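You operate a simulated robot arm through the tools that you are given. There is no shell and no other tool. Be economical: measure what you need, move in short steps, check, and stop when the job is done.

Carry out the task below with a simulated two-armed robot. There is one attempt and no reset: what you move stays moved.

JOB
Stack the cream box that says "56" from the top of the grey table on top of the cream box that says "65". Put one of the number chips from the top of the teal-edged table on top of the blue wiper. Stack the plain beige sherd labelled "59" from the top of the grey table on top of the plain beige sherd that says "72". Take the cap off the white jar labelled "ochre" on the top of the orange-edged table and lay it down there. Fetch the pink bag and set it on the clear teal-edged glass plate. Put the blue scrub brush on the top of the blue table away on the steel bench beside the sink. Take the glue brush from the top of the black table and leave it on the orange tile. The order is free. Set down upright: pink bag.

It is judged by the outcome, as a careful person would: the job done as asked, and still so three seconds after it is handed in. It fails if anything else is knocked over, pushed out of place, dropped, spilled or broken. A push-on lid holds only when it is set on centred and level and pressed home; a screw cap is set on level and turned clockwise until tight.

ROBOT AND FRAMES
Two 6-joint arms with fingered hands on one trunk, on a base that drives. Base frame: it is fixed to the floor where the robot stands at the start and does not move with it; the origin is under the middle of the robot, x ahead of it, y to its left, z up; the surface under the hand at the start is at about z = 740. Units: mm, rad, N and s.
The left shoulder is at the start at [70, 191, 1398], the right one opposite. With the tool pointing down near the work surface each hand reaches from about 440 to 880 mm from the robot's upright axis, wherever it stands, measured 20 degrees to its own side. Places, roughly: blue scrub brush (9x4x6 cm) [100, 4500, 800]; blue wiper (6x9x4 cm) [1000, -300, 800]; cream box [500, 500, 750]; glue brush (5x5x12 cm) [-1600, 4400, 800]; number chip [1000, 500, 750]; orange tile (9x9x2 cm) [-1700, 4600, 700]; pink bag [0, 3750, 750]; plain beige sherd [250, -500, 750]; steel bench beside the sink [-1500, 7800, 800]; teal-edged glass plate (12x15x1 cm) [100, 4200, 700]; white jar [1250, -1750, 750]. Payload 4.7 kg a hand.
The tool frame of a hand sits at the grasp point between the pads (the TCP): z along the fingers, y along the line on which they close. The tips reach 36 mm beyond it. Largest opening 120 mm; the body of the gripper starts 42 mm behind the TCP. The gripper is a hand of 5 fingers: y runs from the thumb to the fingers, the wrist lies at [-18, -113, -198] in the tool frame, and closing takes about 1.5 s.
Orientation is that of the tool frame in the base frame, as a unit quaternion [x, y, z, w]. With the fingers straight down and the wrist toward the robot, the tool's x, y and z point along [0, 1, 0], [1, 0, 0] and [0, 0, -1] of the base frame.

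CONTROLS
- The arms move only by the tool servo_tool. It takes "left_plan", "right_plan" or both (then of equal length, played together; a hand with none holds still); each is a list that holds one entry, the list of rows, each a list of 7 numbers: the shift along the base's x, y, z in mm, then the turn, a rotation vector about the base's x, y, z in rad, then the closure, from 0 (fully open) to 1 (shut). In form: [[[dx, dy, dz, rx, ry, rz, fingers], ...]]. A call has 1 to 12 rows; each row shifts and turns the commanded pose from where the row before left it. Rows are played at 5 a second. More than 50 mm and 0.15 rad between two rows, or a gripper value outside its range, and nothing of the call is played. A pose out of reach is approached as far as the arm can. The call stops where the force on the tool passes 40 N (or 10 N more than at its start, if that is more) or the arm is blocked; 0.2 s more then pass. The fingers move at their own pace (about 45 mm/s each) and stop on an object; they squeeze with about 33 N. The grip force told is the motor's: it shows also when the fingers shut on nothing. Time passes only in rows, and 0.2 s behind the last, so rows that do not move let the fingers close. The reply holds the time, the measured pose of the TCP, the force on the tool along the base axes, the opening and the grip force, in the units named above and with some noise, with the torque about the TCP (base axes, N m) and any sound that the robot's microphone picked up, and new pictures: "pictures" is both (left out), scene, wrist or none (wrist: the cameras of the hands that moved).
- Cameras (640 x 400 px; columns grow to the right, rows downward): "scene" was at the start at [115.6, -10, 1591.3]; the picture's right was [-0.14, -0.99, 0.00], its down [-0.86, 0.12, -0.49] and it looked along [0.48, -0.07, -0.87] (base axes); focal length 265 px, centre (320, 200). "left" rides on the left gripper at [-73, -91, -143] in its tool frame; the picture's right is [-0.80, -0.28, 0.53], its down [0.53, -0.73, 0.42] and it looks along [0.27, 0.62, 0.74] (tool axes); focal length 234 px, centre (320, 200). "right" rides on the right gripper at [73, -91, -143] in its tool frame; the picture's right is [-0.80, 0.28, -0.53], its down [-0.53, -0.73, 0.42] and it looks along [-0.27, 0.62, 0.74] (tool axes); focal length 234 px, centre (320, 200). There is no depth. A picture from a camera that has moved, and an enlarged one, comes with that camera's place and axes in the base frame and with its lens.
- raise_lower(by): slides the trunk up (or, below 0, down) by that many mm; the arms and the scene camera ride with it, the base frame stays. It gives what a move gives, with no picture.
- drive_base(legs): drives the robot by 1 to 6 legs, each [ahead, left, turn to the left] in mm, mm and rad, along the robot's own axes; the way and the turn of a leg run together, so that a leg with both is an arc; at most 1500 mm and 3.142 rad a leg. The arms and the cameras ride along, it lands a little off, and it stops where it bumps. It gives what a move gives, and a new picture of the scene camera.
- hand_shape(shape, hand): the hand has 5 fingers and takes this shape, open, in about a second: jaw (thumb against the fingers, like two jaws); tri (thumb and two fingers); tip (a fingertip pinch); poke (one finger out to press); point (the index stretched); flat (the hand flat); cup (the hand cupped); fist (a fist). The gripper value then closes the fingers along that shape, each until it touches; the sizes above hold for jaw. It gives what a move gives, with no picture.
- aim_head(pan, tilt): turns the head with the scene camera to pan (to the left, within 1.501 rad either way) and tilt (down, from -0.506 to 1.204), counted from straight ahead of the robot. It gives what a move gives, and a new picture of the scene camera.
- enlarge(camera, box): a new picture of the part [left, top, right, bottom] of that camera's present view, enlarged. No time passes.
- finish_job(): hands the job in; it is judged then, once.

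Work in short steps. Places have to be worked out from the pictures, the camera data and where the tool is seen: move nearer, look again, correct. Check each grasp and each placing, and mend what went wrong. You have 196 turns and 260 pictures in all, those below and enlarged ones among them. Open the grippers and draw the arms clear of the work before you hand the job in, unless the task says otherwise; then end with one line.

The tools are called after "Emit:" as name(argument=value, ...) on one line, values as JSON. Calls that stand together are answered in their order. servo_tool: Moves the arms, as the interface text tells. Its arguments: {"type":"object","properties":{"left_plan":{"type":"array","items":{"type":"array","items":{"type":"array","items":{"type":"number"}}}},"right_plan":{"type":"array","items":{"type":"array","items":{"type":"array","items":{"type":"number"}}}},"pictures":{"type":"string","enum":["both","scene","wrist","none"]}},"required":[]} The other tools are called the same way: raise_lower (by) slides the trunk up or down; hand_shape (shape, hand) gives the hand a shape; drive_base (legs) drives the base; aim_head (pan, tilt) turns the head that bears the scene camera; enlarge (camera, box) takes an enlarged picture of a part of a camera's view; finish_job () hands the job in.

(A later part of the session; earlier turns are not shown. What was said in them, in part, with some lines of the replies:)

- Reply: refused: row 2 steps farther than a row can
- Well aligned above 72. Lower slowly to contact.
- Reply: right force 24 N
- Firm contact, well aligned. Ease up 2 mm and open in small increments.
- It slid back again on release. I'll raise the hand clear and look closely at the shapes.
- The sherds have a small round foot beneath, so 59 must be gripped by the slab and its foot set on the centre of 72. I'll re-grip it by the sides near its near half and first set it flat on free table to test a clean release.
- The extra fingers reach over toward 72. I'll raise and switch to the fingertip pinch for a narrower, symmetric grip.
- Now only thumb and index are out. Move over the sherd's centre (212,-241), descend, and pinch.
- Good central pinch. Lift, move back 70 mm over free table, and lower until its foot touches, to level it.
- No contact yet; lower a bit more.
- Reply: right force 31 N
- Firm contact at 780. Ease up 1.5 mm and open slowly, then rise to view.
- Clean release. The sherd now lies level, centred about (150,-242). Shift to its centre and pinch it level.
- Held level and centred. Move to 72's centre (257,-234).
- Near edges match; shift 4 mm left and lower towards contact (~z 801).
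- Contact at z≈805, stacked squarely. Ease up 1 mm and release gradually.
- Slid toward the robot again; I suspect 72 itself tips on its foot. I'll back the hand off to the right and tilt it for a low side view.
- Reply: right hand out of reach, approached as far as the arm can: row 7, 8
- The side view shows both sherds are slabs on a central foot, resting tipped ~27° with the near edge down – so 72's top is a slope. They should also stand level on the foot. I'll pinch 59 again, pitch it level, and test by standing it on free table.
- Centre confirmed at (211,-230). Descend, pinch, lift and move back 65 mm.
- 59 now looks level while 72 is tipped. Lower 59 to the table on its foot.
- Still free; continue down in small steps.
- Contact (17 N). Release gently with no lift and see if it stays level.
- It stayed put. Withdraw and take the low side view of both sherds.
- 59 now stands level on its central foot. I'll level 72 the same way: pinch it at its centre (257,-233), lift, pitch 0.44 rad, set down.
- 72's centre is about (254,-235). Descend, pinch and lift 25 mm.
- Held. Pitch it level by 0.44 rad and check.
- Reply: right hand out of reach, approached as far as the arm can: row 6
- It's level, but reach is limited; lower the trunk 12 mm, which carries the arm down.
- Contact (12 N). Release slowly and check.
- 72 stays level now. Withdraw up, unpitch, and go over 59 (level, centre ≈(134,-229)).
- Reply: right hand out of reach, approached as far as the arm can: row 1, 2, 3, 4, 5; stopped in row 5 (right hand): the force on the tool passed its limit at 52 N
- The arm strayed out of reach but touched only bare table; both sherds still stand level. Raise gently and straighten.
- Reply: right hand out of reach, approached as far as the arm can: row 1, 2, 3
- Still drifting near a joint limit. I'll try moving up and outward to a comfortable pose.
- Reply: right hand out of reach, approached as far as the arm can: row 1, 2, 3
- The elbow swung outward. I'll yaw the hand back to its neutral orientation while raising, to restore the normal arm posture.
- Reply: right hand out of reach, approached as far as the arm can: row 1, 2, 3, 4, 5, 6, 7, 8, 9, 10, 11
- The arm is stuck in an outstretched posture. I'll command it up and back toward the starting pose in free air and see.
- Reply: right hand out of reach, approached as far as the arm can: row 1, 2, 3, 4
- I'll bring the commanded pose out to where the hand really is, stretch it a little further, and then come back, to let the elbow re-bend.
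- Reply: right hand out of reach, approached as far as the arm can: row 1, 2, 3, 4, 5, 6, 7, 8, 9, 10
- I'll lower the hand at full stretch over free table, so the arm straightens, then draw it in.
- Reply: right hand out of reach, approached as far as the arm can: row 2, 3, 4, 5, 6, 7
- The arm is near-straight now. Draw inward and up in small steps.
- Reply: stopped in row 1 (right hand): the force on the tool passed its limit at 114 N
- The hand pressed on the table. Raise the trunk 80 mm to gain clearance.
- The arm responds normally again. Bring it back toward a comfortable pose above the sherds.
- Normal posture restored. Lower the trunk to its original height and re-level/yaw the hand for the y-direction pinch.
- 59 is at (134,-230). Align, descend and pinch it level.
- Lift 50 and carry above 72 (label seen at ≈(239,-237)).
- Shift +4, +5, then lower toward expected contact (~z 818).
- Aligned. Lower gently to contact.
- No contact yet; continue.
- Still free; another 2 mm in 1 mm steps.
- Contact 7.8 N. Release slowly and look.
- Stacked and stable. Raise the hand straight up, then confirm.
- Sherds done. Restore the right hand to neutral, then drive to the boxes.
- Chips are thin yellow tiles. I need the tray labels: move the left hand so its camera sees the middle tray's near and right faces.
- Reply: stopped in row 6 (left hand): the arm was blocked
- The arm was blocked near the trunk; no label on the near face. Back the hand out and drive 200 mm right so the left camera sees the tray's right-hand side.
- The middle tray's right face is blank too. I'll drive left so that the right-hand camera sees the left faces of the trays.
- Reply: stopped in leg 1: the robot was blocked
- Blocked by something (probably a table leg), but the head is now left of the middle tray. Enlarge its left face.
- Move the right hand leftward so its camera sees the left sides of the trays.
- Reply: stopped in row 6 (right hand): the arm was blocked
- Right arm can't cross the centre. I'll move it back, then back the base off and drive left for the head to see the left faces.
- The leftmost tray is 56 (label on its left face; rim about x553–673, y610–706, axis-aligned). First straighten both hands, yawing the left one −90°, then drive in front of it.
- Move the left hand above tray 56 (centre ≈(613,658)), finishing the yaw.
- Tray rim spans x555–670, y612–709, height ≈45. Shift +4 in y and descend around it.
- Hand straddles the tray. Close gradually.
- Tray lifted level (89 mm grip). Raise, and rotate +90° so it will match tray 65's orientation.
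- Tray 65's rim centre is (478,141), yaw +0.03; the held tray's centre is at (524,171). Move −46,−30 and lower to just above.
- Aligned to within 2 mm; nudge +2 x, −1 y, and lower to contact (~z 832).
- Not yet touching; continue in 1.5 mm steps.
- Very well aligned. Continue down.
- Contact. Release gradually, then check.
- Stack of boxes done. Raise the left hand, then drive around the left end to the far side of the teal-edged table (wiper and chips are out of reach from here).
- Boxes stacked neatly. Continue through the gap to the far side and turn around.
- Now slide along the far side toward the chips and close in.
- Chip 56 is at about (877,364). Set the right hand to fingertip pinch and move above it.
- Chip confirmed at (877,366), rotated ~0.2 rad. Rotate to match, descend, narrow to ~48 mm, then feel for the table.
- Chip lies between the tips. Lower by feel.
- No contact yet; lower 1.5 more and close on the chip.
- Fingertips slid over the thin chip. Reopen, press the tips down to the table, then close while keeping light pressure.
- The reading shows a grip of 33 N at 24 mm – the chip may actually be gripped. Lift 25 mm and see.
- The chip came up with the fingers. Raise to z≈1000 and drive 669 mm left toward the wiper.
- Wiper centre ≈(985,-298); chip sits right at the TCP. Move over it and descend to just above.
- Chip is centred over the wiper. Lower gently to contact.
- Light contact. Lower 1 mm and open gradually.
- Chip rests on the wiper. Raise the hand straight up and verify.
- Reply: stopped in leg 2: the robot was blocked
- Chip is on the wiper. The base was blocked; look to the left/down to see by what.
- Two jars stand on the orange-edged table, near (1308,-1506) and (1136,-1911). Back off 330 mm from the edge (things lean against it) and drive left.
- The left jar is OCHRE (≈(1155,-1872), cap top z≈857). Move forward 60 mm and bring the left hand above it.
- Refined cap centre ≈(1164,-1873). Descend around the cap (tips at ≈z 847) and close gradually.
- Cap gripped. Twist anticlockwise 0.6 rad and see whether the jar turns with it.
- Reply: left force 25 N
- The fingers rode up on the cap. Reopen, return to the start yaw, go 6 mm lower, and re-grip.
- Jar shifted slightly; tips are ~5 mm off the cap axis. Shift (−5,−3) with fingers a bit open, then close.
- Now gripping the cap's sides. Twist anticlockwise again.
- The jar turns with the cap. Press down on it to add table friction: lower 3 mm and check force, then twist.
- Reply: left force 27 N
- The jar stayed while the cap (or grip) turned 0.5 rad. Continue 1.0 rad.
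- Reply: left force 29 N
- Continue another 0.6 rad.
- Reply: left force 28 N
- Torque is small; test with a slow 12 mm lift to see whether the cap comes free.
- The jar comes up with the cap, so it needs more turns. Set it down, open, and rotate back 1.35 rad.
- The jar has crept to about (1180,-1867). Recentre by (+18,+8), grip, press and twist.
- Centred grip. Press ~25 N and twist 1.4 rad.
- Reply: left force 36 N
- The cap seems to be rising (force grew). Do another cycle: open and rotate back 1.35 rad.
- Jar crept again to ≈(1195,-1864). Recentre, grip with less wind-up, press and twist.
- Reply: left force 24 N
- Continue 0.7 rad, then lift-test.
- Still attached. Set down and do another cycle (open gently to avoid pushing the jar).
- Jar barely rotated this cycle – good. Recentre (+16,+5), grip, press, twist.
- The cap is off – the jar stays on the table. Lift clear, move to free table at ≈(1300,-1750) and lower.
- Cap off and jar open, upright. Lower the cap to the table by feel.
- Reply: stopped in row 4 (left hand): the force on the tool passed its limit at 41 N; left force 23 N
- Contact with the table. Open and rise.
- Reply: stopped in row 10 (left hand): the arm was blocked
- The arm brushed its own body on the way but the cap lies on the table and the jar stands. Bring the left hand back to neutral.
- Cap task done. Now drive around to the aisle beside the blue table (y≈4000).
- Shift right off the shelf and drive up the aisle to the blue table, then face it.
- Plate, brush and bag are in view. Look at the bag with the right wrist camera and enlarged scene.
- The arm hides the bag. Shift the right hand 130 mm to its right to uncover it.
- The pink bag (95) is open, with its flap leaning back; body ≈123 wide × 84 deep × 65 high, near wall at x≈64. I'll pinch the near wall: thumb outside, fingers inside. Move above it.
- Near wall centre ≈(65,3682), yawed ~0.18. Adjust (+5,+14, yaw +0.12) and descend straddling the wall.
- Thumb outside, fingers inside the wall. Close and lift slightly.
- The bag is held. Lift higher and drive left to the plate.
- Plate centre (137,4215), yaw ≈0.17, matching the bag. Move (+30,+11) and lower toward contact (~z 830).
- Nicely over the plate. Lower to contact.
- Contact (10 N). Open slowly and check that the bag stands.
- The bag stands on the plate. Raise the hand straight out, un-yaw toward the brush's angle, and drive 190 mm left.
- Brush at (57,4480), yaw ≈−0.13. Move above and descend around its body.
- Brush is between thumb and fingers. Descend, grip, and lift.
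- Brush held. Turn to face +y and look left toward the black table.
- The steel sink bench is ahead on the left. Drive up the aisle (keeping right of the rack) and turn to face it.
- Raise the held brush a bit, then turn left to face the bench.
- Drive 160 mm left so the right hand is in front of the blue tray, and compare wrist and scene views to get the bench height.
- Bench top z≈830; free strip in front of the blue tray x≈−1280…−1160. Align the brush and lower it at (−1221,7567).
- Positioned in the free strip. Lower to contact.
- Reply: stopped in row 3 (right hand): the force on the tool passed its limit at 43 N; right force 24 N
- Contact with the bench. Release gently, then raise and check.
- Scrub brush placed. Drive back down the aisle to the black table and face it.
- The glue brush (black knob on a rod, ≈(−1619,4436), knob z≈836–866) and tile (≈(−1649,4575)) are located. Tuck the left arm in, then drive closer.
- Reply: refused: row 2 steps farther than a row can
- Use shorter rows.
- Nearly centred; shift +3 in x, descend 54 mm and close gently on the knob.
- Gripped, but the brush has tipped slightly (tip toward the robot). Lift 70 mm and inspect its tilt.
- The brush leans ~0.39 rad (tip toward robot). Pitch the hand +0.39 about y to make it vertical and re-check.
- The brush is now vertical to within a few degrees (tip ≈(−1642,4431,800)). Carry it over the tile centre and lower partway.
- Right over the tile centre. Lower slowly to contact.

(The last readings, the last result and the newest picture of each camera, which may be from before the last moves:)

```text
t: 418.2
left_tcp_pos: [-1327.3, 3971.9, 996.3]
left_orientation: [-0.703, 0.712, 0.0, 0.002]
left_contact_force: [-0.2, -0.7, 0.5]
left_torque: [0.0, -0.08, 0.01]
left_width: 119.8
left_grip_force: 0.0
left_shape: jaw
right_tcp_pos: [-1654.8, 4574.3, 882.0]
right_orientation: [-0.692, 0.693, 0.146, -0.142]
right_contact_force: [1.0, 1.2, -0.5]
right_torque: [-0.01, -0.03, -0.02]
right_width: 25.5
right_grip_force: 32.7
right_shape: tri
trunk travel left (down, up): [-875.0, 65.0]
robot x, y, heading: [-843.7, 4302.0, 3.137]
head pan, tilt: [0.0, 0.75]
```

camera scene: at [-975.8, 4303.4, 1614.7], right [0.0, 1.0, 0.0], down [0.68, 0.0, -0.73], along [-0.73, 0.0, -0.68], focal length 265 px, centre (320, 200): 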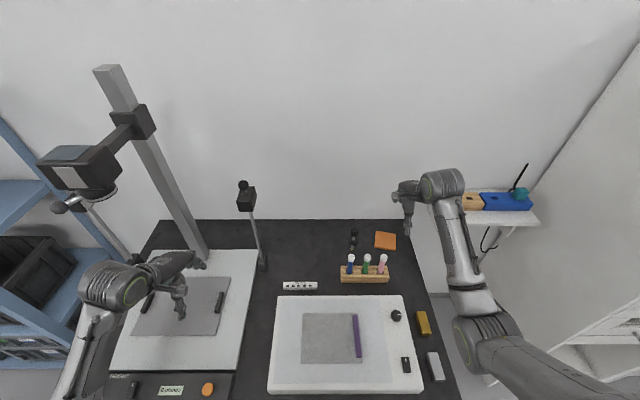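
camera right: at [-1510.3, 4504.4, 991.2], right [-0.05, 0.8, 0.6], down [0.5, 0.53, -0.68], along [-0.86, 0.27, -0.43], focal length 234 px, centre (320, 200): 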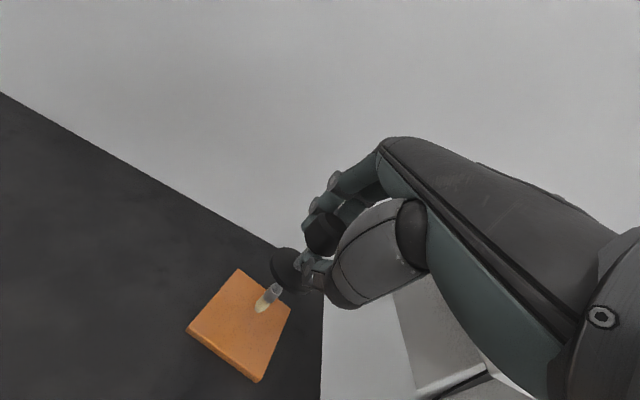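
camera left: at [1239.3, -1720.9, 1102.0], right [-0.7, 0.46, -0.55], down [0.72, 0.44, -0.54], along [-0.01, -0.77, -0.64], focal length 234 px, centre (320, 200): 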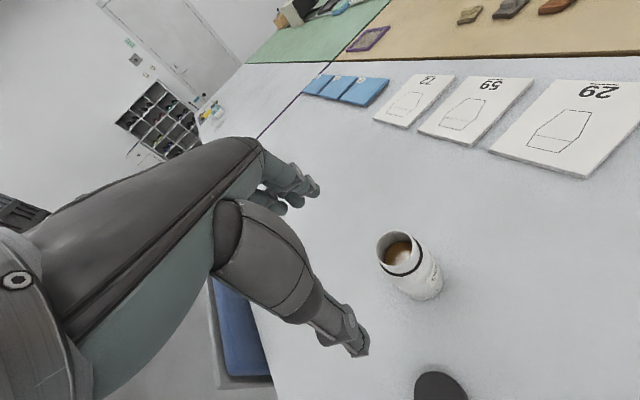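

Emit:
servo_tool(right_plan=[[[0, 0, -2, 0, 0, 0, 0.83], [0, 0, -2, 0, 0, 0, 0.83], [0, 0, -2, 0, 0, 0, 0.83], [0, 0, 0, 0, 0, 0, 0.83]]], pictures="wrist")

```text
t: 419.2
left_tcp_pos: [-1325.1, 3970.6, 996.7]
left_orientation: [-0.702, 0.712, 0.0, 0.001]
left_contact_force: [-0.2, 0.2, 0.4]
left_torque: [-0.03, 0.01, 0.02]
left_width: 119.8
left_grip_force: 0.1
left_shape: jaw
right_tcp_pos: [-1654.3, 4574.7, 873.9]
right_orientation: [-0.692, 0.693, 0.145, -0.141]
right_contact_force: [0.2, 0.3, -0.8]
right_torque: [-0.01, -0.01, 0.01]
right_width: 25.7
right_grip_force: 32.8
right_shape: tri
trunk travel left (down, up): [-875.0, 65.0]
robot x, y, heading: [-845.8, 4303.2, 3.138]
head pan, tilt: [0.0, 0.75]
camera right: at [-1512.6, 4501.4, 970.9], right [-0.05, 0.8, 0.6], down [0.51, 0.53, -0.68], along [-0.86, 0.27, -0.43], focal length 234 px, centre (320, 200)
```

right: 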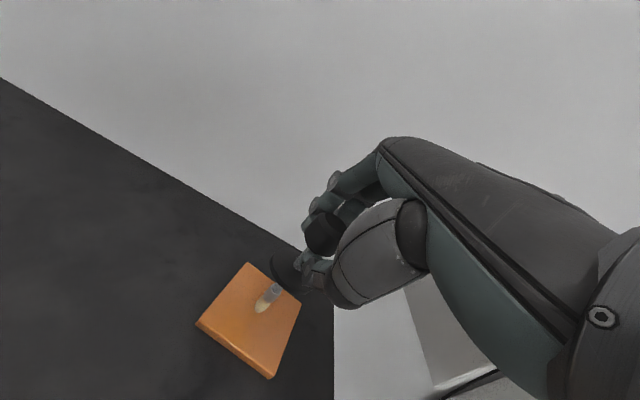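

Not touching yet; continue.

Emit:
servo_tool(right_plan=[[[0, 0, -2, 0, 0, 0, 0.83], [0, 0, -2, 0, 0, 0, 0.83], [0, 0, -1.5, 0, 0, 0, 0.83], [0, 0, 0, 0, 0, 0, 0.83]]], pictures="none")

```text
t: 420.2
left_tcp_pos: [-1326.1, 3971.5, 995.6]
left_orientation: [-0.703, 0.712, 0.0, 0.002]
left_contact_force: [0.4, -0.1, 0.9]
left_torque: [0.04, -0.01, 0.02]
left_width: 120.0
left_grip_force: 0.0
left_shape: jaw
right_tcp_pos: [-1653.8, 4573.3, 870.6]
right_orientation: [-0.691, 0.694, 0.145, -0.141]
right_contact_force: [1.0, 0.3, -0.7]
right_torque: [-0.01, -0.04, 0.0]
right_width: 25.6
right_grip_force: 33.0
right_shape: tri
trunk travel left (down, up): [-875.0, 65.0]
robot x, y, heading: [-846.7, 4300.8, 3.134]
head pan, tilt: [0.0, 0.75]
```

Emit:
servo_tool(right_plan=[[[0, 0, -2, 0, 0, 0, 0.83], [0, 0, -2, 0, 0, 0, 0.83], [0, 0, -2, 0, 0, 0, 0.83], [0, 0, 0, 0, 0, 0, 0.83]]], pictures="none")

```text
t: 421.2
left_tcp_pos: [-1326.5, 3972.3, 996.0]
left_orientation: [-0.702, 0.712, -0.001, 0.001]
left_contact_force: [-0.5, 0.6, 0.2]
left_torque: [0.0, -0.01, 0.01]
left_width: 119.8
left_grip_force: 0.0
left_shape: jaw
right_tcp_pos: [-1653.7, 4574.1, 865.0]
right_orientation: [0.693, -0.692, -0.145, 0.142]
right_contact_force: [-1.2, -0.1, -0.3]
right_torque: [0.03, 0.03, -0.02]
right_width: 25.7
right_grip_force: 32.8
right_shape: tri
trunk travel left (down, up): [-875.0, 65.0]
robot x, y, heading: [-842.7, 4302.4, 3.135]
head pan, tilt: [0.0, 0.75]
```

Continue lowering with a picture.

Emit:
servo_tool(right_plan=[[[0, 0, -2, 0, 0, 0, 0.83], [0, 0, -2, 0, 0, 0, 0.83], [0, 0, -2, 0, 0, 0, 0.83], [0, 0, 0, 0, 0, 0, 0.83]]], pictures="wrist")

```text
t: 422.2
left_tcp_pos: [-1324.6, 3971.8, 996.6]
left_orientation: [-0.702, 0.712, 0.0, 0.001]
left_contact_force: [0.9, 1.3, 0.2]
left_torque: [-0.03, -0.01, -0.02]
left_width: 119.8
left_grip_force: 0.0
left_shape: jaw
right_tcp_pos: [-1654.4, 4573.8, 860.2]
right_orientation: [-0.692, 0.693, 0.146, -0.143]
right_contact_force: [-1.0, -0.6, 8.9]
right_torque: [0.04, 0.08, 0.02]
right_width: 25.6
right_grip_force: 33.2
right_shape: tri
trunk travel left (down, up): [-875.0, 65.0]
robot x, y, heading: [-842.6, 4302.4, 3.141]
head pan, tilt: [0.0, 0.75]
camera right: at [-1512.4, 4501.4, 955.1], right [-0.04, 0.8, 0.6], down [0.5, 0.53, -0.68], along [-0.86, 0.27, -0.43], focal length 234 px, centre (320, 200)
```

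right: 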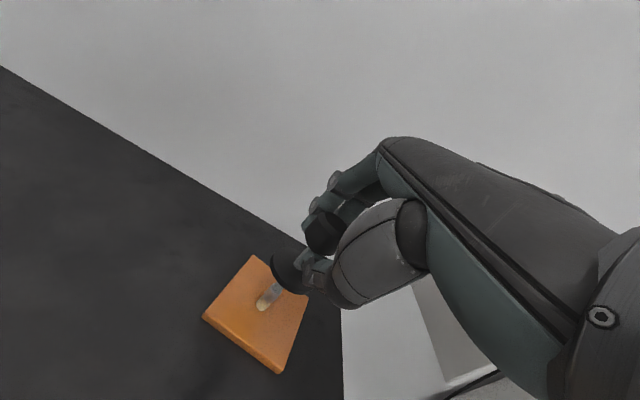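

Tip touches the tile centre, but the rod's image angle shows ~0.27 rad lean remaining. Lift 8 mm, pitch +0.26 more while shifting +29 mm to keep the tip over the tile.

Emit:
servo_tool(right_plan=[[[0, 0, 8, 0, 0, 0, 0.83], [14, 0, 0, 0, 0.13, 0, 0.83], [14, 0, 0, 0, 0.13, 0, 0.83], [0, 0, 0, 0, 0, 0, 0.83]]], pictures="wrist")

Emit:
enlarge(camera="right", box=[220, 230, 340, 350])

```text
t: 423.2
left_tcp_pos: [-1327.5, 3971.3, 995.6]
left_orientation: [-0.702, 0.712, -0.001, 0.002]
left_contact_force: [-1.0, -0.5, -0.1]
left_torque: [0.01, -0.06, 0.01]
left_width: 119.7
left_grip_force: 0.1
left_shape: jaw
right_tcp_pos: [-1627.3, 4573.1, 866.2]
right_orientation: [-0.667, 0.669, 0.234, -0.231]
right_contact_force: [-0.1, 1.0, -0.8]
right_torque: [0.02, -0.02, 0.0]
right_width: 25.6
right_grip_force: 32.9
right_shape: tri
trunk travel left (down, up): [-875.0, 65.0]
robot x, y, heading: [-841.4, 4303.8, 3.134]
head pan, tilt: [0.0, 0.75]
camera right: at [-1467.0, 4500.9, 922.0], right [0.11, 0.8, 0.59], down [0.31, 0.53, -0.79], along [-0.94, 0.27, -0.19], focal length 234 px, centre (320, 200)
```

right: 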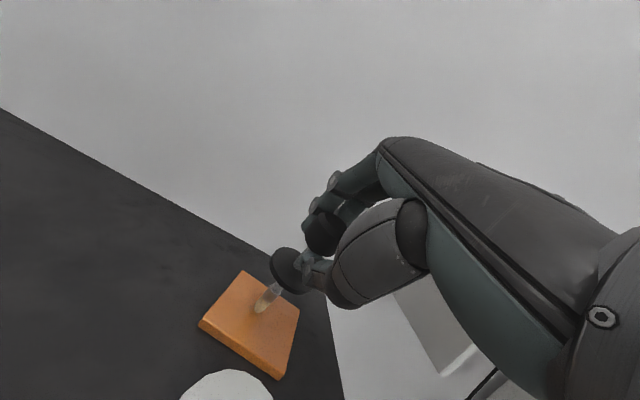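

```text
3.33 times, centred on (280, 290) of right
camera zoom: at [-1467.0, 4500.9, 922.0], right [0.11, 0.8, 0.59], down [0.31, 0.53, -0.79], along [-0.94, 0.27, -0.19], focal length 781 px, centre (453, -100)
```

zoom: 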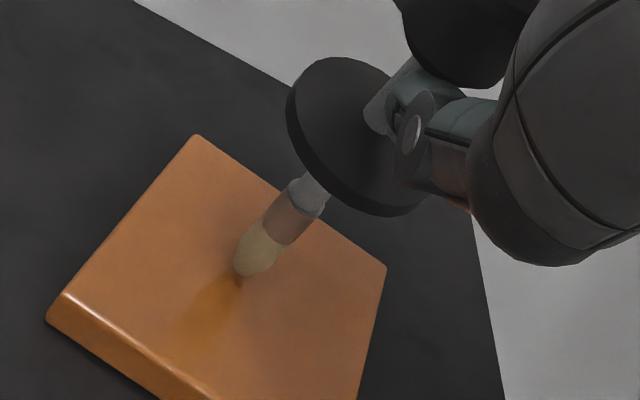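

Estimates conflict; use the scene view to judge the rod's lean.

Emit:
enlarge(camera="scene", box=[360, 205, 420, 265])

```text
6.67 times, centred on (390, 235) of scene
camera zoom: at [-978.1, 4303.2, 1614.4], right [0.0, 1.0, 0.0], down [0.68, 0.0, -0.73], along [-0.73, 0.0, -0.68], focal length 1768 px, centre (-147, -33)
```

zoom: 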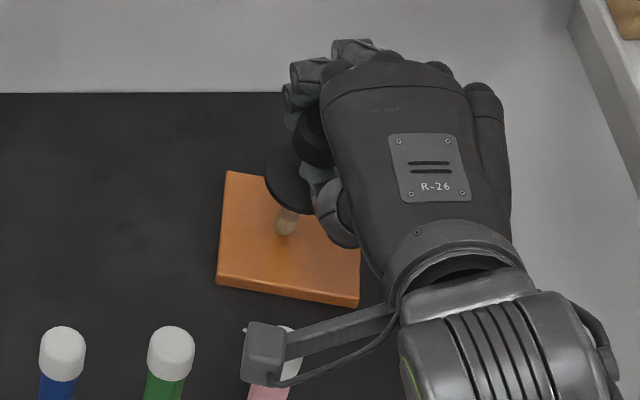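

In the scene view the knob-to-tip line matches a true vertical (within ~3°) and the tip is over the tile centre. Lower to contact.

Emit:
servo_tool(right_plan=[[[0, 0, -2, 0, 0, 0, 0.83], [0, 0, -2, 0, 0, 0, 0.83], [0, 0, -1.5, 0, 0, 0, 0.83], [0, 0, 0, 0, 0, 0, 0.83]]], pictures="none")

```text
t: 424.2
left_tcp_pos: [-1326.9, 3971.1, 995.9]
left_orientation: [-0.702, 0.712, 0.0, 0.002]
left_contact_force: [0.2, -0.8, 0.1]
left_torque: [-0.01, 0.01, 0.01]
left_width: 120.1
left_grip_force: 0.0
left_shape: jaw
right_tcp_pos: [-1626.0, 4574.1, 861.4]
right_orientation: [-0.667, 0.668, 0.234, -0.23]
right_contact_force: [-0.2, 0.0, 0.7]
right_torque: [-0.02, -0.03, 0.03]
right_width: 25.4
right_grip_force: 33.1
right_shape: tri
trunk travel left (down, up): [-875.0, 65.0]
robot x, y, heading: [-843.9, 4305.6, 3.136]
head pan, tilt: [0.0, 0.75]
```

Emit:
servo_tool(right_plan=[[[0, 0, -1.5, 0, 0, 0, 0.83], [0, 0, -1.5, 0, 0, 0, 0.83], [0, 0, 0, 0, 0, 0, 0.83]]], pictures="none")

```text
t: 425.0
left_tcp_pos: [-1325.9, 3972.1, 996.9]
left_orientation: [-0.702, 0.712, -0.001, 0.002]
left_contact_force: [0.6, -0.1, -0.4]
left_torque: [0.0, 0.01, 0.0]
left_width: 119.8
left_grip_force: 0.0
left_shape: jaw
right_tcp_pos: [-1625.7, 4573.9, 858.7]
right_orientation: [-0.667, 0.669, 0.234, -0.231]
right_contact_force: [0.3, -0.3, 0.5]
right_torque: [0.0, 0.0, 0.01]
right_width: 25.6
right_grip_force: 33.4
right_shape: tri
trunk travel left (down, up): [-875.0, 65.0]
robot x, y, heading: [-848.8, 4304.5, 3.139]
head pan, tilt: [0.0, 0.75]
```

Emit:
servo_tool(right_plan=[[[0, 0, -1.5, 0, 0, 0, 0.83], [0, 0, -1.5, 0, 0, 0, 0.83], [0, 0, -1.5, 0, 0, 0, 0.83], [0, 0, 0, 0, 0, 0, 0.83]]], pictures="none")

```text
t: 426.0
left_tcp_pos: [-1324.6, 3971.0, 996.9]
left_orientation: [-0.702, 0.712, 0.0, 0.002]
left_contact_force: [-0.1, 0.9, 0.2]
left_torque: [0.03, -0.01, 0.01]
left_width: 119.9
left_grip_force: 0.0
left_shape: jaw
right_tcp_pos: [-1625.4, 4574.4, 856.1]
right_orientation: [-0.668, 0.668, 0.235, -0.231]
right_contact_force: [1.0, -0.4, 9.1]
right_torque: [0.04, 0.13, 0.01]
right_width: 25.5
right_grip_force: 33.0
right_shape: tri
trunk travel left (down, up): [-875.0, 65.0]
robot x, y, heading: [-841.9, 4304.0, 3.14]
head pan, tilt: [0.0, 0.75]
```

Contact. Release very slowly and look before retracting.

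Emit:
servo_tool(right_plan=[[[0, 0, 0.5, 0, 0, 0, 0.8], [0, 0, 0, 0, 0, 0, 0.79], [0, 0, 0, 0, 0, 0, 0.785], [0, 0, 0, 0, 0, 0, 0.78], [0, 0, 0, 0, 0, 0, 0.775], [0, 0, 0, 0, 0, 0, 0.77], [0, 0, 0, 0, 0, 0, 0.76], [0, 0, 0, 0, 0, 0, 0.75], [0, 0, 0, 0, 0, 0, 0.73], [0, 0, 0, 0, 0, 0, 0.7]]], pictures="wrist")

Emit:
enlarge(camera="scene", box=[360, 205, 420, 265])

```text
t: 428.2
left_tcp_pos: [-1326.4, 3971.2, 997.1]
left_orientation: [-0.702, 0.712, 0.0, 0.002]
left_contact_force: [-0.5, 0.1, -0.2]
left_torque: [-0.02, -0.01, -0.01]
left_width: 119.9
left_grip_force: 0.0
left_shape: jaw
right_tcp_pos: [-1624.7, 4574.0, 854.5]
right_orientation: [-0.667, 0.669, 0.233, -0.231]
right_contact_force: [0.9, -0.8, 2.0]
right_torque: [-0.03, -0.01, 0.01]
right_width: 35.9
right_grip_force: 0.0
right_shape: tri
trunk travel left (down, up): [-875.0, 65.0]
robot x, y, heading: [-844.3, 4301.0, 3.138]
head pan, tilt: [0.0, 0.75]
camera right: at [-1464.6, 4501.7, 910.2], right [0.11, 0.8, 0.59], down [0.31, 0.53, -0.79], along [-0.94, 0.27, -0.19], focal length 234 px, centre (320, 200)
```

right: 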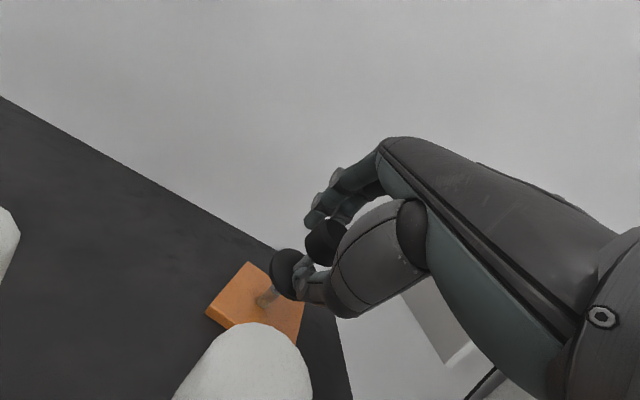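

```text
6.67 times, centred on (390, 235) of scene
camera zoom: at [-976.6, 4303.2, 1614.6], right [0.0, 1.0, 0.0], down [0.68, 0.0, -0.73], along [-0.73, 0.0, -0.68], focal length 1768 px, centre (-147, -33)
```

zoom: 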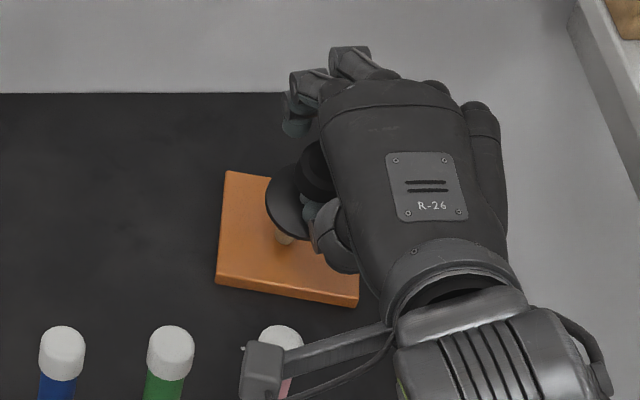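

The knob leans onto the thumb: it was tilted ~0.24 rad the other way. Re-grip, lift 3 mm, and pitch back −0.24 keeping the tip over the same spot.

Emit:
servo_tool(right_plan=[[[0, 0, 0, 0, 0, 0, 0.75], [0, 0, 0, 0, 0, 0, 0.79], [0, 0, 0, 0, 0, 0, 0.83], [0, 0, 0, 0, 0, 0, 0.83], [0, 0, 4, 0, 0, 0, 0.83], [-12, 0, 4, 0, -0.12, 0, 0.83], [-12, 0, 3, 0, -0.12, 0, 0.83], [0, 0, 0, 0, 0, 0, 0.83]]], pictures="wrist")

Emit:
enlarge(camera="scene", box=[360, 205, 420, 265])

```text
t: 430.0
left_tcp_pos: [-1326.0, 3971.9, 996.4]
left_orientation: [-0.702, 0.712, -0.001, 0.001]
left_contact_force: [0.7, -0.1, 0.3]
left_torque: [-0.01, 0.02, -0.02]
left_width: 119.9
left_grip_force: 0.1
left_shape: jaw
right_tcp_pos: [-1649.4, 4574.7, 864.7]
right_orientation: [0.691, -0.691, -0.151, 0.149]
right_contact_force: [-0.9, 0.3, 0.2]
right_torque: [-0.02, 0.0, 0.02]
right_width: 20.7
right_grip_force: 0.0
right_shape: tri
trunk travel left (down, up): [-875.0, 65.0]
robot x, y, heading: [-843.9, 4302.2, 3.136]
head pan, tilt: [0.0, 0.75]
camera right: at [-1506.0, 4502.8, 957.6], right [-0.04, 0.8, 0.6], down [0.49, 0.53, -0.69], along [-0.87, 0.27, -0.41], focal length 234 px, centre (320, 200)
```

right: 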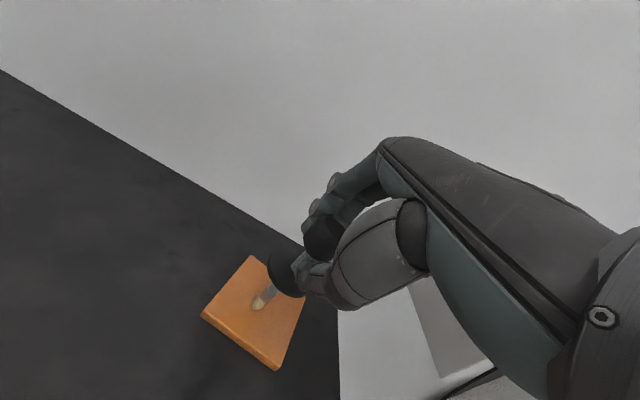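

```text
6.67 times, centred on (390, 235) of scene
camera zoom: at [-976.3, 4303.4, 1614.6], right [0.0, 1.0, 0.0], down [0.68, 0.0, -0.73], along [-0.73, 0.0, -0.68], focal length 1768 px, centre (-147, -33)
```

zoom: 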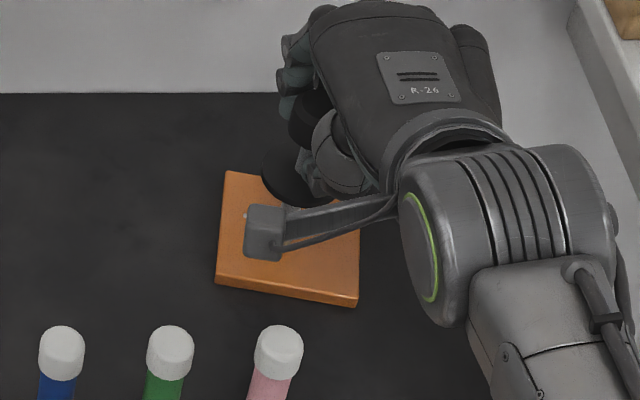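

The fingers now cage the rod under the knob, with the brush hanging near vertical and its tip over the tile centre. Lower 8 mm so it stands, then open slowly.

Emit:
servo_tool(right_plan=[[[0, 0, -2, 0, 0, 0, 0.83], [0, 0, -2, 0, 0, 0, 0.83], [0, 0, -2, 0, 0, 0, 0.83], [0, 0, -2, 0, 0, 0, 0.83], [0, 0, 0, 0, 0, 0, 0.83], [0, 0, 0, 0, 0, 0, 0.83]]], pictures="wrist")

Emit:
enlarge(camera="right", box=[220, 210, 360, 350])

```text
t: 431.4
left_tcp_pos: [-1326.8, 3971.0, 996.0]
left_orientation: [-0.702, 0.713, -0.001, 0.002]
left_contact_force: [0.0, -0.4, 0.7]
left_torque: [-0.01, -0.04, 0.04]
left_width: 119.8
left_grip_force: 0.0
left_shape: jaw
right_tcp_pos: [-1649.9, 4575.0, 856.6]
right_orientation: [-0.69, 0.691, 0.153, -0.149]
right_contact_force: [0.4, 0.5, 0.6]
right_torque: [-0.01, -0.03, 0.01]
right_width: 20.5
right_grip_force: 0.1
right_shape: tri
trunk travel left (down, up): [-875.0, 65.0]
robot x, y, heading: [-843.6, 4305.5, 3.14]
head pan, tilt: [0.0, 0.75]
camera right: at [-1506.7, 4502.2, 949.3], right [-0.03, 0.8, 0.6], down [0.49, 0.53, -0.69], along [-0.87, 0.27, -0.41], focal length 234 px, centre (320, 200)
```

right: 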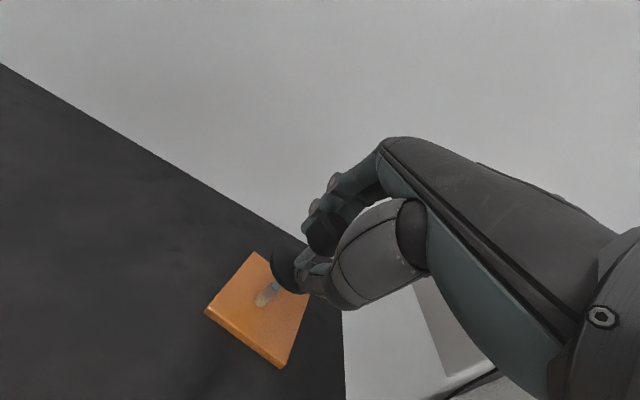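

```text
2.86 times, centred on (290, 280) of right
camera zoom: at [-1506.7, 4502.2, 949.3], right [-0.03, 0.8, 0.6], down [0.49, 0.53, -0.69], along [-0.87, 0.27, -0.41], focal length 669 px, centre (406, -29)
```

zoom: 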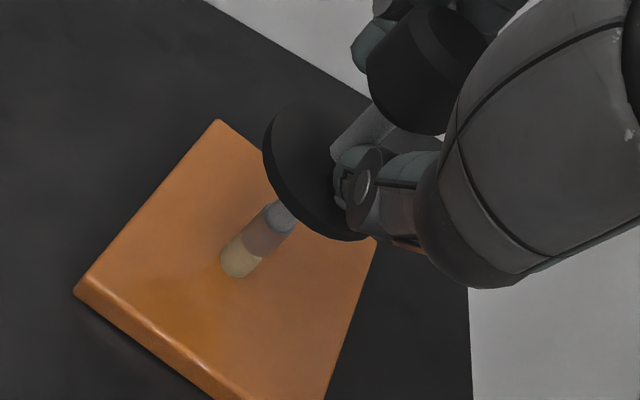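

The axis now matches vertical. Open the cage slowly and look.

Emit:
servo_tool(right_plan=[[[0, 0, 0, 0, 0, 0, 0.81], [0, 0, 0, 0, 0, 0, 0.79], [0, 0, 0, 0, 0, 0, 0.77], [0, 0, 0, 0, 0, 0, 0.75], [0, 0, 0, 0, 0, 0, 0.72], [0, 0, 0, 0, 0, 0, 0.69], [0, 0, 0, 0, 0, 0, 0.66], [0, 0, 0, 0, 0, 0, 0.62], [0, 0, 0, 0, 0, 0, 0.58], [0, 0, 0, 0, 0, 0, 0.54]]], pictures="wrist")

Emit:
enlarge(camera="right", box=[220, 210, 360, 350])

```text
t: 433.6
left_tcp_pos: [-1324.3, 3971.2, 997.8]
left_orientation: [-0.702, 0.712, 0.0, 0.001]
left_contact_force: [-0.1, -1.2, 0.3]
left_torque: [-0.01, 0.0, 0.0]
left_width: 120.1
left_grip_force: 0.0
left_shape: jaw
right_tcp_pos: [-1648.5, 4573.9, 857.2]
right_orientation: [-0.691, 0.691, 0.152, -0.148]
right_contact_force: [1.7, 0.3, 6.8]
right_torque: [0.01, -0.18, 0.0]
right_width: 54.0
right_grip_force: 0.1
right_shape: tri
trunk travel left (down, up): [-875.0, 65.0]
robot x, y, heading: [-843.7, 4302.3, 3.138]
head pan, tilt: [0.0, 0.75]
camera right: at [-1505.9, 4502.1, 950.1], right [-0.03, 0.8, 0.6], down [0.49, 0.53, -0.69], along [-0.87, 0.27, -0.41], focal length 234 px, centre (320, 200)
```

right: 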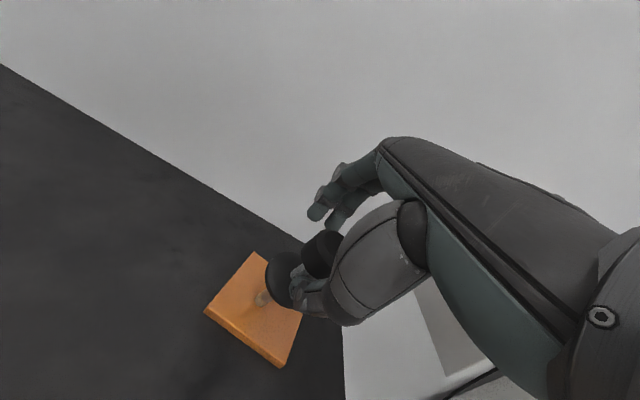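

```text
2.86 times, centred on (290, 280) of right
camera zoom: at [-1505.9, 4502.1, 950.1], right [-0.03, 0.8, 0.6], down [0.49, 0.53, -0.69], along [-0.87, 0.27, -0.41], focal length 669 px, centre (406, -29)
```

zoom: 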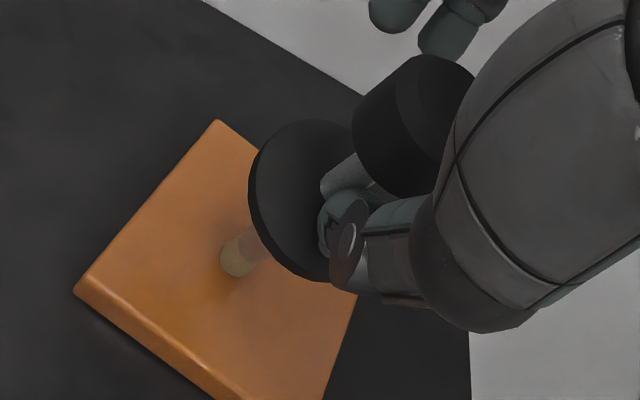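

It follows the thumb rather than balancing. I'll nudge it upright: push the rod slowly −14 mm with the thumb so it rocks onto its base, then check.

Emit:
servo_tool(right_plan=[[[0, 0, 1.5, 0, 0, 0, 0.54], [-1.6, 0, 0.5, 0, 0, 0, 0.54], [-1.6, 0, 0, 0, 0, 0, 0.54], [-1.6, 0, 0, 0, 0, 0, 0.54], [-1.6, 0, 0, 0, 0, 0, 0.54], [-1.6, 0, 0, 0, 0, 0, 0.54], [-1.6, 0, 0, 0, 0, 0, 0.54], [-1.6, 0, 0, 0, 0, 0, 0.54], [-1.6, 0, 0, 0, 0, 0, 0.54], [-1.2, 0, 0, 0, 0, 0, 0.54], [0, 0, 0, 0, 0, 0, 0.54]]], pictures="wrist")

Emit:
enlarge(camera="right", box=[220, 210, 360, 350])

```text
t: 436.0
left_tcp_pos: [-1325.6, 3970.6, 997.0]
left_orientation: [-0.702, 0.712, 0.0, 0.001]
left_contact_force: [-0.3, -0.3, 0.1]
left_torque: [0.03, 0.0, 0.02]
left_width: 119.9
left_grip_force: 0.1
left_shape: jaw
right_tcp_pos: [-1663.0, 4574.7, 859.6]
right_orientation: [-0.69, 0.691, 0.152, -0.149]
right_contact_force: [2.7, -0.1, 7.7]
right_torque: [-0.01, -0.28, 0.01]
right_width: 53.8
right_grip_force: 0.1
right_shape: tri
trunk travel left (down, up): [-875.0, 65.0]
robot x, y, heading: [-845.5, 4301.9, 3.139]
head pan, tilt: [0.0, 0.75]
camera right: at [-1519.4, 4501.7, 953.0], right [-0.03, 0.8, 0.6], down [0.49, 0.53, -0.69], along [-0.87, 0.27, -0.41], focal length 234 px, centre (320, 200)
```

right: 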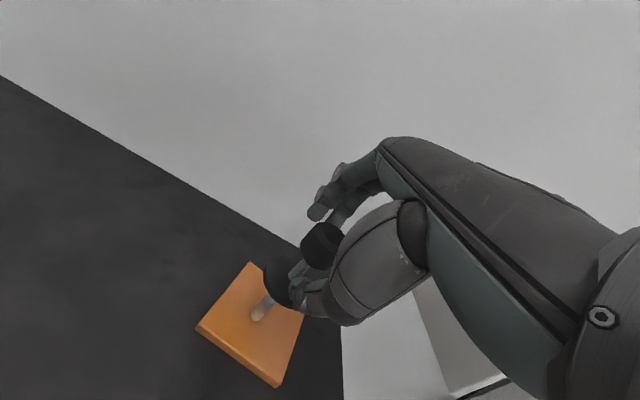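

```text
2.86 times, centred on (290, 280) of right
camera zoom: at [-1519.4, 4501.7, 953.0], right [-0.03, 0.8, 0.6], down [0.49, 0.53, -0.69], along [-0.87, 0.27, -0.41], focal length 669 px, centre (406, -29)
```

zoom: 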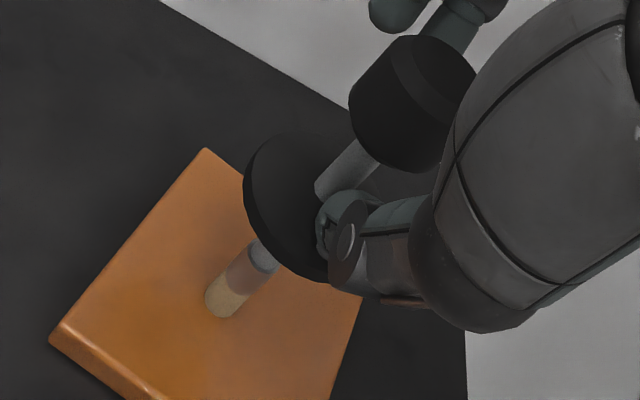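

Now upright (≈1°), with the thumb pressing lightly on the collar. Ease up 3 mm, open away, and check.

Emit:
servo_tool(right_plan=[[[0, 0, 1, 0, 0, 0, 0.54], [0, 0, 1, 0, 0, 0, 0.54], [0, 0, 1, 0, 0, 0, 0.54], [0, 0, 1, 0, 0, 0, 0.54], [0, 0, 0, 0, 0, 0, 0.5], [0, 0, 0, 0, 0, 0, 0.45], [0, 0, 0, 0, 0, 0, 0.4], [0, 0, 0, 0, 0, 0, 0.3], [0, 0, 0, 0, 0, 0, 0.15], [0, 0, 0, 0, 0, 0, 0]]], pictures="wrist")

Emit:
enlarge(camera="scene", box=[350, 195, 430, 275])

```text
t: 438.2
left_tcp_pos: [-1327.2, 3972.0, 996.3]
left_orientation: [-0.702, 0.712, -0.001, 0.003]
left_contact_force: [0.2, 0.6, -0.1]
left_torque: [0.02, 0.0, 0.0]
left_width: 119.8
left_grip_force: 0.1
left_shape: jaw
right_tcp_pos: [-1664.7, 4575.6, 862.5]
right_orientation: [-0.691, 0.692, 0.15, -0.147]
right_contact_force: [-0.1, -0.2, -0.1]
right_torque: [-0.01, 0.01, -0.05]
right_width: 119.8
right_grip_force: 0.1
right_shape: tri
trunk travel left (down, up): [-875.0, 65.0]
robot x, y, heading: [-844.7, 4305.8, 3.139]
head pan, tilt: [0.0, 0.75]
camera right: at [-1521.8, 4503.2, 953.7], right [-0.04, 0.8, 0.6], down [0.49, 0.53, -0.69], along [-0.87, 0.27, -0.41], focal length 234 px, centre (320, 200)
```

right: 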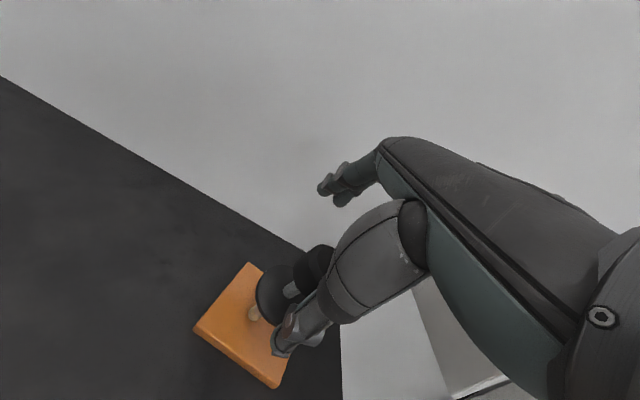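

```text
5.00 times, centred on (390, 235) of scene
camera zoom: at [-978.5, 4303.8, 1614.2], right [0.0, 1.0, 0.0], down [0.68, 0.0, -0.73], along [-0.73, 0.0, -0.68], focal length 1326 px, centre (-30, 25)
```

zoom: 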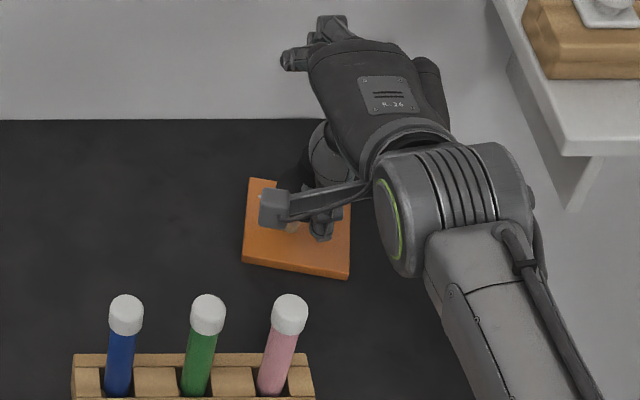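

It leans back on the thumb. Raise 5 mm so the thumb meets only the rod (not the collar), and close slowly to push it just past the balance point.

Emit:
servo_tool(right_plan=[[[0, 0, 5, 0, 0, 0, 0.2], [0, 0, 0, 0, 0, 0, 0.33], [0, 0, 0, 0, 0, 0, 0.4], [0, 0, 0, 0, 0, 0, 0.44], [0, 0, 0, 0, 0, 0, 0.47], [0, 0, 0, 0, 0, 0, 0.5], [0, 0, 0, 0, 0, 0, 0.52], [0, 0, 0, 0, 0, 0, 0.54], [0, 0, 0, 0, 0, 0, 0.56], [0, 0, 0, 0, 0, 0, 0.57], [0, 0, 0, 0, 0, 0, 0.58], [0, 0, 0, 0, 0, 0, 0.58]]], pictures="wrist")

Emit:
enlarge(camera="right", box=[220, 210, 360, 350])

```text
t: 440.8
left_tcp_pos: [-1325.7, 3971.4, 996.4]
left_orientation: [-0.702, 0.712, 0.0, 0.002]
left_contact_force: [0.7, -0.5, 0.2]
left_torque: [0.0, 0.02, 0.0]
left_width: 119.7
left_grip_force: 0.0
left_shape: jaw
right_tcp_pos: [-1664.5, 4574.6, 868.9]
right_orientation: [-0.69, 0.692, 0.152, -0.149]
right_contact_force: [0.5, 0.8, -0.1]
right_torque: [0.02, 0.01, 0.0]
right_width: 51.0
right_grip_force: 0.1
right_shape: tri
trunk travel left (down, up): [-875.0, 65.0]
robot x, y, heading: [-843.4, 4303.8, 3.139]
head pan, tilt: [0.0, 0.75]
camera right: at [-1522.3, 4502.9, 961.5], right [-0.03, 0.8, 0.6], down [0.49, 0.53, -0.69], along [-0.87, 0.27, -0.41], focal length 234 px, centre (320, 200)
```

right: 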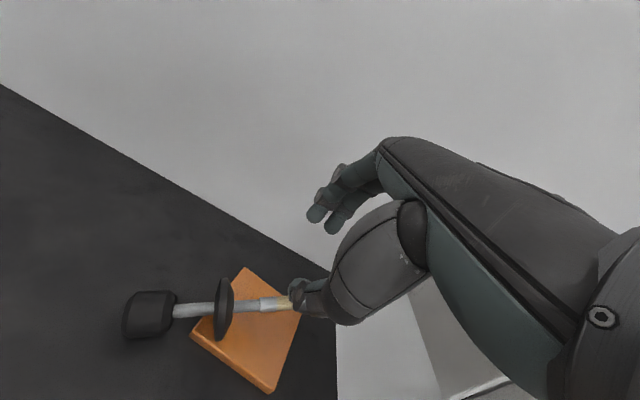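

```text
2.86 times, centred on (290, 280) of right
camera zoom: at [-1522.3, 4502.9, 961.5], right [-0.03, 0.8, 0.6], down [0.49, 0.53, -0.69], along [-0.87, 0.27, -0.41], focal length 669 px, centre (406, -29)
```

zoom: 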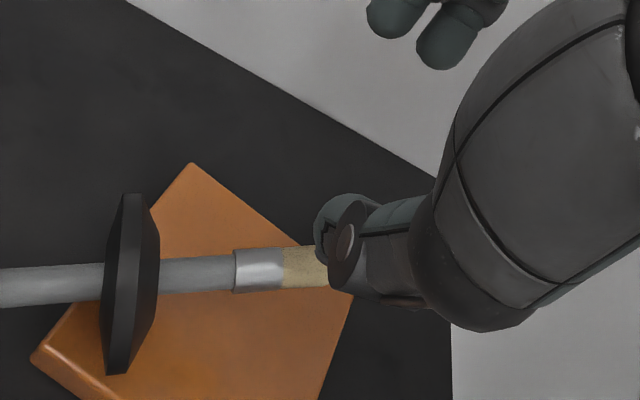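

The brush toppled along y: it now lies with bristle and collar on the tile but the knob off its edge. Straighten the hand and move above the knob (≈(−1633,4492)) to shift it onto the tile.

Emit:
servo_tool(right_plan=[[[0, 0, 30, 0, 0, 0, 0.45], [0, 0, 30, 0, -0.137, 0, 0.45], [0, 0, 0, 0, -0.137, 0, 0.45], [10, -27, 0, 0, -0.137, 0, 0.45], [10, -28, 0, 0, 0, 0, 0.45], [11, -28, 0, 0, 0, 0, 0.45], [0, 0, -40, 0, 0, 0, 0.45], [0, 0, -35, 0, 0, 0, 0.45], [0, 0, -25, 0, 0, 0, 0.45], [0, 0, 0, 0, 0, 0, 0.45]]], pictures="wrist")

Emit:
enlarge(camera="scene", box=[340, 195, 430, 275])

```text
t: 443.0
left_tcp_pos: [-1325.9, 3972.0, 996.7]
left_orientation: [-0.702, 0.712, -0.001, 0.002]
left_contact_force: [0.0, 0.1, 0.4]
left_torque: [-0.01, 0.04, 0.01]
left_width: 119.5
left_grip_force: 0.1
left_shape: jaw
right_tcp_pos: [-1632.5, 4492.4, 828.6]
right_orientation: [0.708, -0.707, -0.007, 0.005]
right_contact_force: [0.6, 0.2, 0.1]
right_torque: [-0.03, 0.0, 0.02]
right_width: 65.6
right_grip_force: 0.2
right_shape: tri
trunk travel left (down, up): [-875.0, 65.0]
robot x, y, heading: [-842.6, 4302.6, 3.138]
head pan, tilt: [0.0, 0.75]
camera right: at [-1539.1, 4420.0, 973.3], right [-0.27, 0.8, 0.53], down [0.73, 0.53, -0.43], along [-0.63, 0.27, -0.73], focal length 234 px, centre (320, 200)
```

right: 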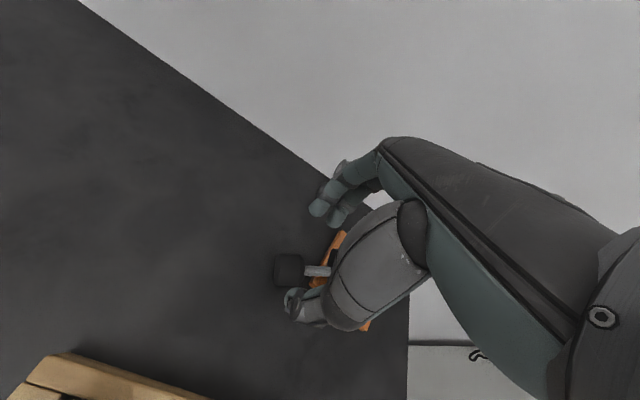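

```text
5.00 times, centred on (385, 235) of scene
camera zoom: at [-977.1, 4303.5, 1614.5], right [0.0, 1.0, 0.0], down [0.68, 0.0, -0.73], along [-0.73, 0.0, -0.68], focal length 1326 px, centre (-5, 25)
```

zoom: 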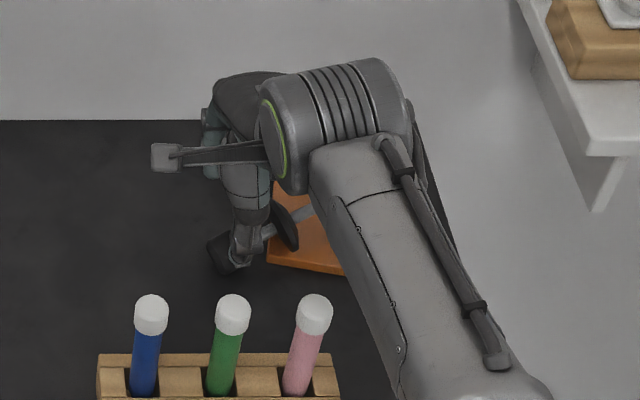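

Knob confirmed near (−1635,4494). Descend, grip it, lift 40 mm and shift +52 mm onto the tile.

Emit:
servo_tool(right_plan=[[[-1, 1, -30, 0, 0, 0, 0.45], [0, 0, -26, 0, 0, 0, 0.5], [0, 0, 0, 0, 0, 0, 0.6], [0, 0, 0, 0, 0, 0, 0.7], [0, 0, 0, 0, 0, 0, 0.78], [0, 0, 0, 0, 0, 0, 0.84], [0, 0, 0, 0, 0, 0, 0.84], [0, 0, 40, 0, 0, 0, 0.84], [-4, 26, 0, 0, 0, 0, 0.84], [-4, 26, 0, 0, 0, 0, 0.84], [0, 0, 0, 0, 0, 0, 0.84]]], pictures="wrist")

```text
t: 445.4
left_tcp_pos: [-1324.9, 3970.6, 997.0]
left_orientation: [-0.702, 0.712, 0.0, 0.002]
left_contact_force: [-0.6, -1.1, -0.6]
left_torque: [-0.02, 0.04, 0.02]
left_width: 119.6
left_grip_force: 0.0
left_shape: jaw
right_tcp_pos: [-1642.9, 4544.7, 811.7]
right_orientation: [-0.707, 0.707, 0.007, -0.003]
right_contact_force: [-1.2, 0.6, -1.0]
right_torque: [0.0, 0.0, -0.04]
right_width: 20.2
right_grip_force: 0.0
right_shape: tri
trunk travel left (down, up): [-875.0, 65.0]
robot x, y, heading: [-844.6, 4308.2, 3.135]
head pan, tilt: [0.0, 0.75]
camera right: at [-1548.2, 4472.2, 953.2], right [-0.27, 0.8, 0.53], down [0.73, 0.53, -0.43], along [-0.63, 0.27, -0.73], focal length 234 px, centre (320, 200)
```

right: 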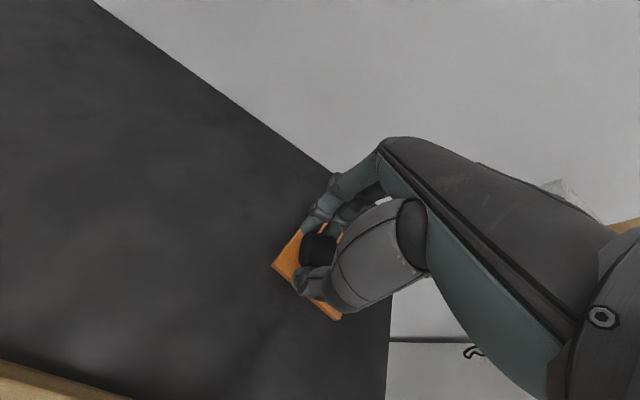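

The knob is carried over the tile. Lower 20 mm and open gently.

Emit:
servo_tool(right_plan=[[[0, 3, -10, 0, 0, 0, 0.84], [0, 0, -6, 0, 0, 0, 0.84], [0, 0, -4, 0, 0, 0, 0.84], [0, 0, 0, 0, 0, 0, 0.84], [0, 0, 0, 0, 0, 0, 0.8], [0, 0, 0, 0, 0, 0, 0.76], [0, 0, 0, 0, 0, 0, 0.72], [0, 0, 0, 0, 0, 0, 0.68], [0, 0, 0, 0, 0, 0, 0.62], [0, 0, 0, 0, 0, 0, 0.52], [0, 0, 0, 0, 0, 0, 0.4], [0, 0, 0, 0, 0, 0, 0.3]]], pictures="wrist")

```text
t: 448.0
left_tcp_pos: [-1325.9, 3971.4, 996.6]
left_orientation: [-0.702, 0.712, -0.001, 0.002]
left_contact_force: [-0.4, 0.4, 0.4]
left_torque: [0.01, 0.01, 0.03]
left_width: 119.7
left_grip_force: 0.0
left_shape: jaw
right_tcp_pos: [-1643.3, 4547.6, 791.4]
right_orientation: [0.708, -0.707, -0.008, 0.004]
right_contact_force: [-0.3, 0.2, -0.5]
right_torque: [0.03, -0.03, -0.06]
right_width: 83.5
right_grip_force: 0.1
right_shape: tri
trunk travel left (down, up): [-875.0, 65.0]
robot x, y, heading: [-841.7, 4305.0, 3.135]
head pan, tilt: [0.0, 0.75]
camera right: at [-1548.4, 4475.3, 933.5], right [-0.27, 0.8, 0.53], down [0.73, 0.53, -0.43], along [-0.63, 0.27, -0.73], focal length 234 px, centre (320, 200)
```

right: 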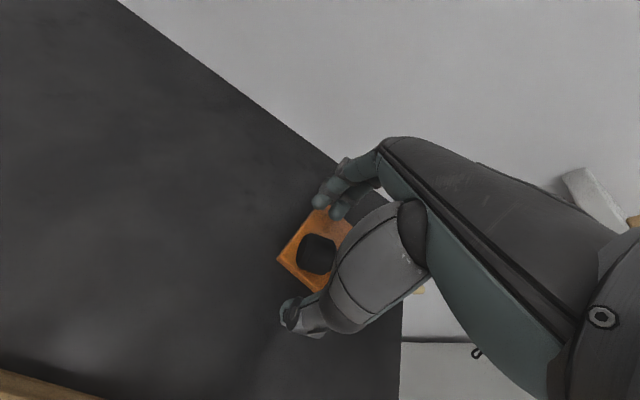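

The knob now rests on the tile. Raise the hand straight up and verify.

Emit:
servo_tool(right_plan=[[[0, 0, 20, 0, 0, 0, 0.2], [0, 0, 40, 0, 0, 0, 0.1], [0, 0, 45, 0, 0, 0, 0], [0, 0, 45, 0, 0, 0, 0], [10, 30, 30, 0, 0, 0, 0], [20, 30, 0, 0, 0, 0, 0], [20, 30, 0, 0, 0, 0, 0]]], pictures="none")

Emit:
enlarge(camera="scene", box=[340, 195, 430, 275])

```text
t: 449.6
left_tcp_pos: [-1325.5, 3972.4, 997.4]
left_orientation: [-0.702, 0.712, -0.001, 0.002]
left_contact_force: [-0.6, -0.1, -0.6]
left_torque: [-0.01, 0.03, 0.01]
left_width: 119.7
left_grip_force: 0.0
left_shape: jaw
right_tcp_pos: [-1591.2, 4640.3, 971.0]
right_orientation: [0.708, -0.706, -0.008, 0.005]
right_contact_force: [-0.8, 0.2, 0.3]
right_torque: [0.01, 0.0, 0.04]
right_width: 119.8
right_grip_force: 0.0
right_shape: tri
trunk travel left (down, up): [-875.0, 65.0]
robot x, y, heading: [-843.3, 4303.9, 3.14]
head pan, tilt: [0.0, 0.75]
```

```text
5.00 times, centred on (385, 235) of scene
camera zoom: at [-976.0, 4304.4, 1614.6], right [0.0, 1.0, 0.0], down [0.68, 0.0, -0.73], along [-0.73, 0.0, -0.68], focal length 1326 px, centre (-5, 25)
5 turns are left
```

zoom: 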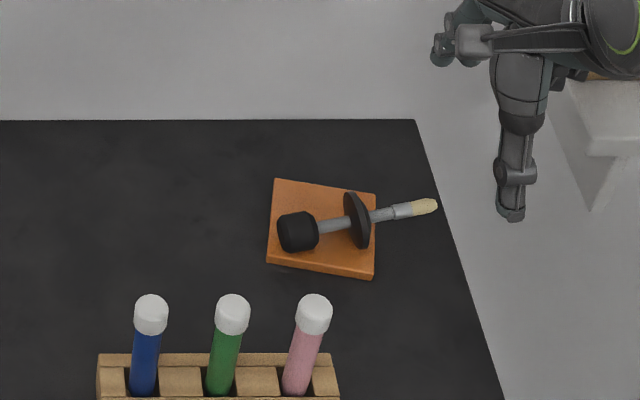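

The glue brush lies on the tile with its knob and collar fully supported, and both grippers are open and clear. I'm handing in.

Emit:
finish_job()

```text
The job is handed in.
```

All seven tasks were completed and the job is handed in. The glue brush could not be made to stand, so it lies on its side on the orange tile, with its knob and collar on the tile and the bristle end overhanging. The scrub brush is on bare steel in front of the blue basin. I bumped the base twice while driving but saw nothing displaced.
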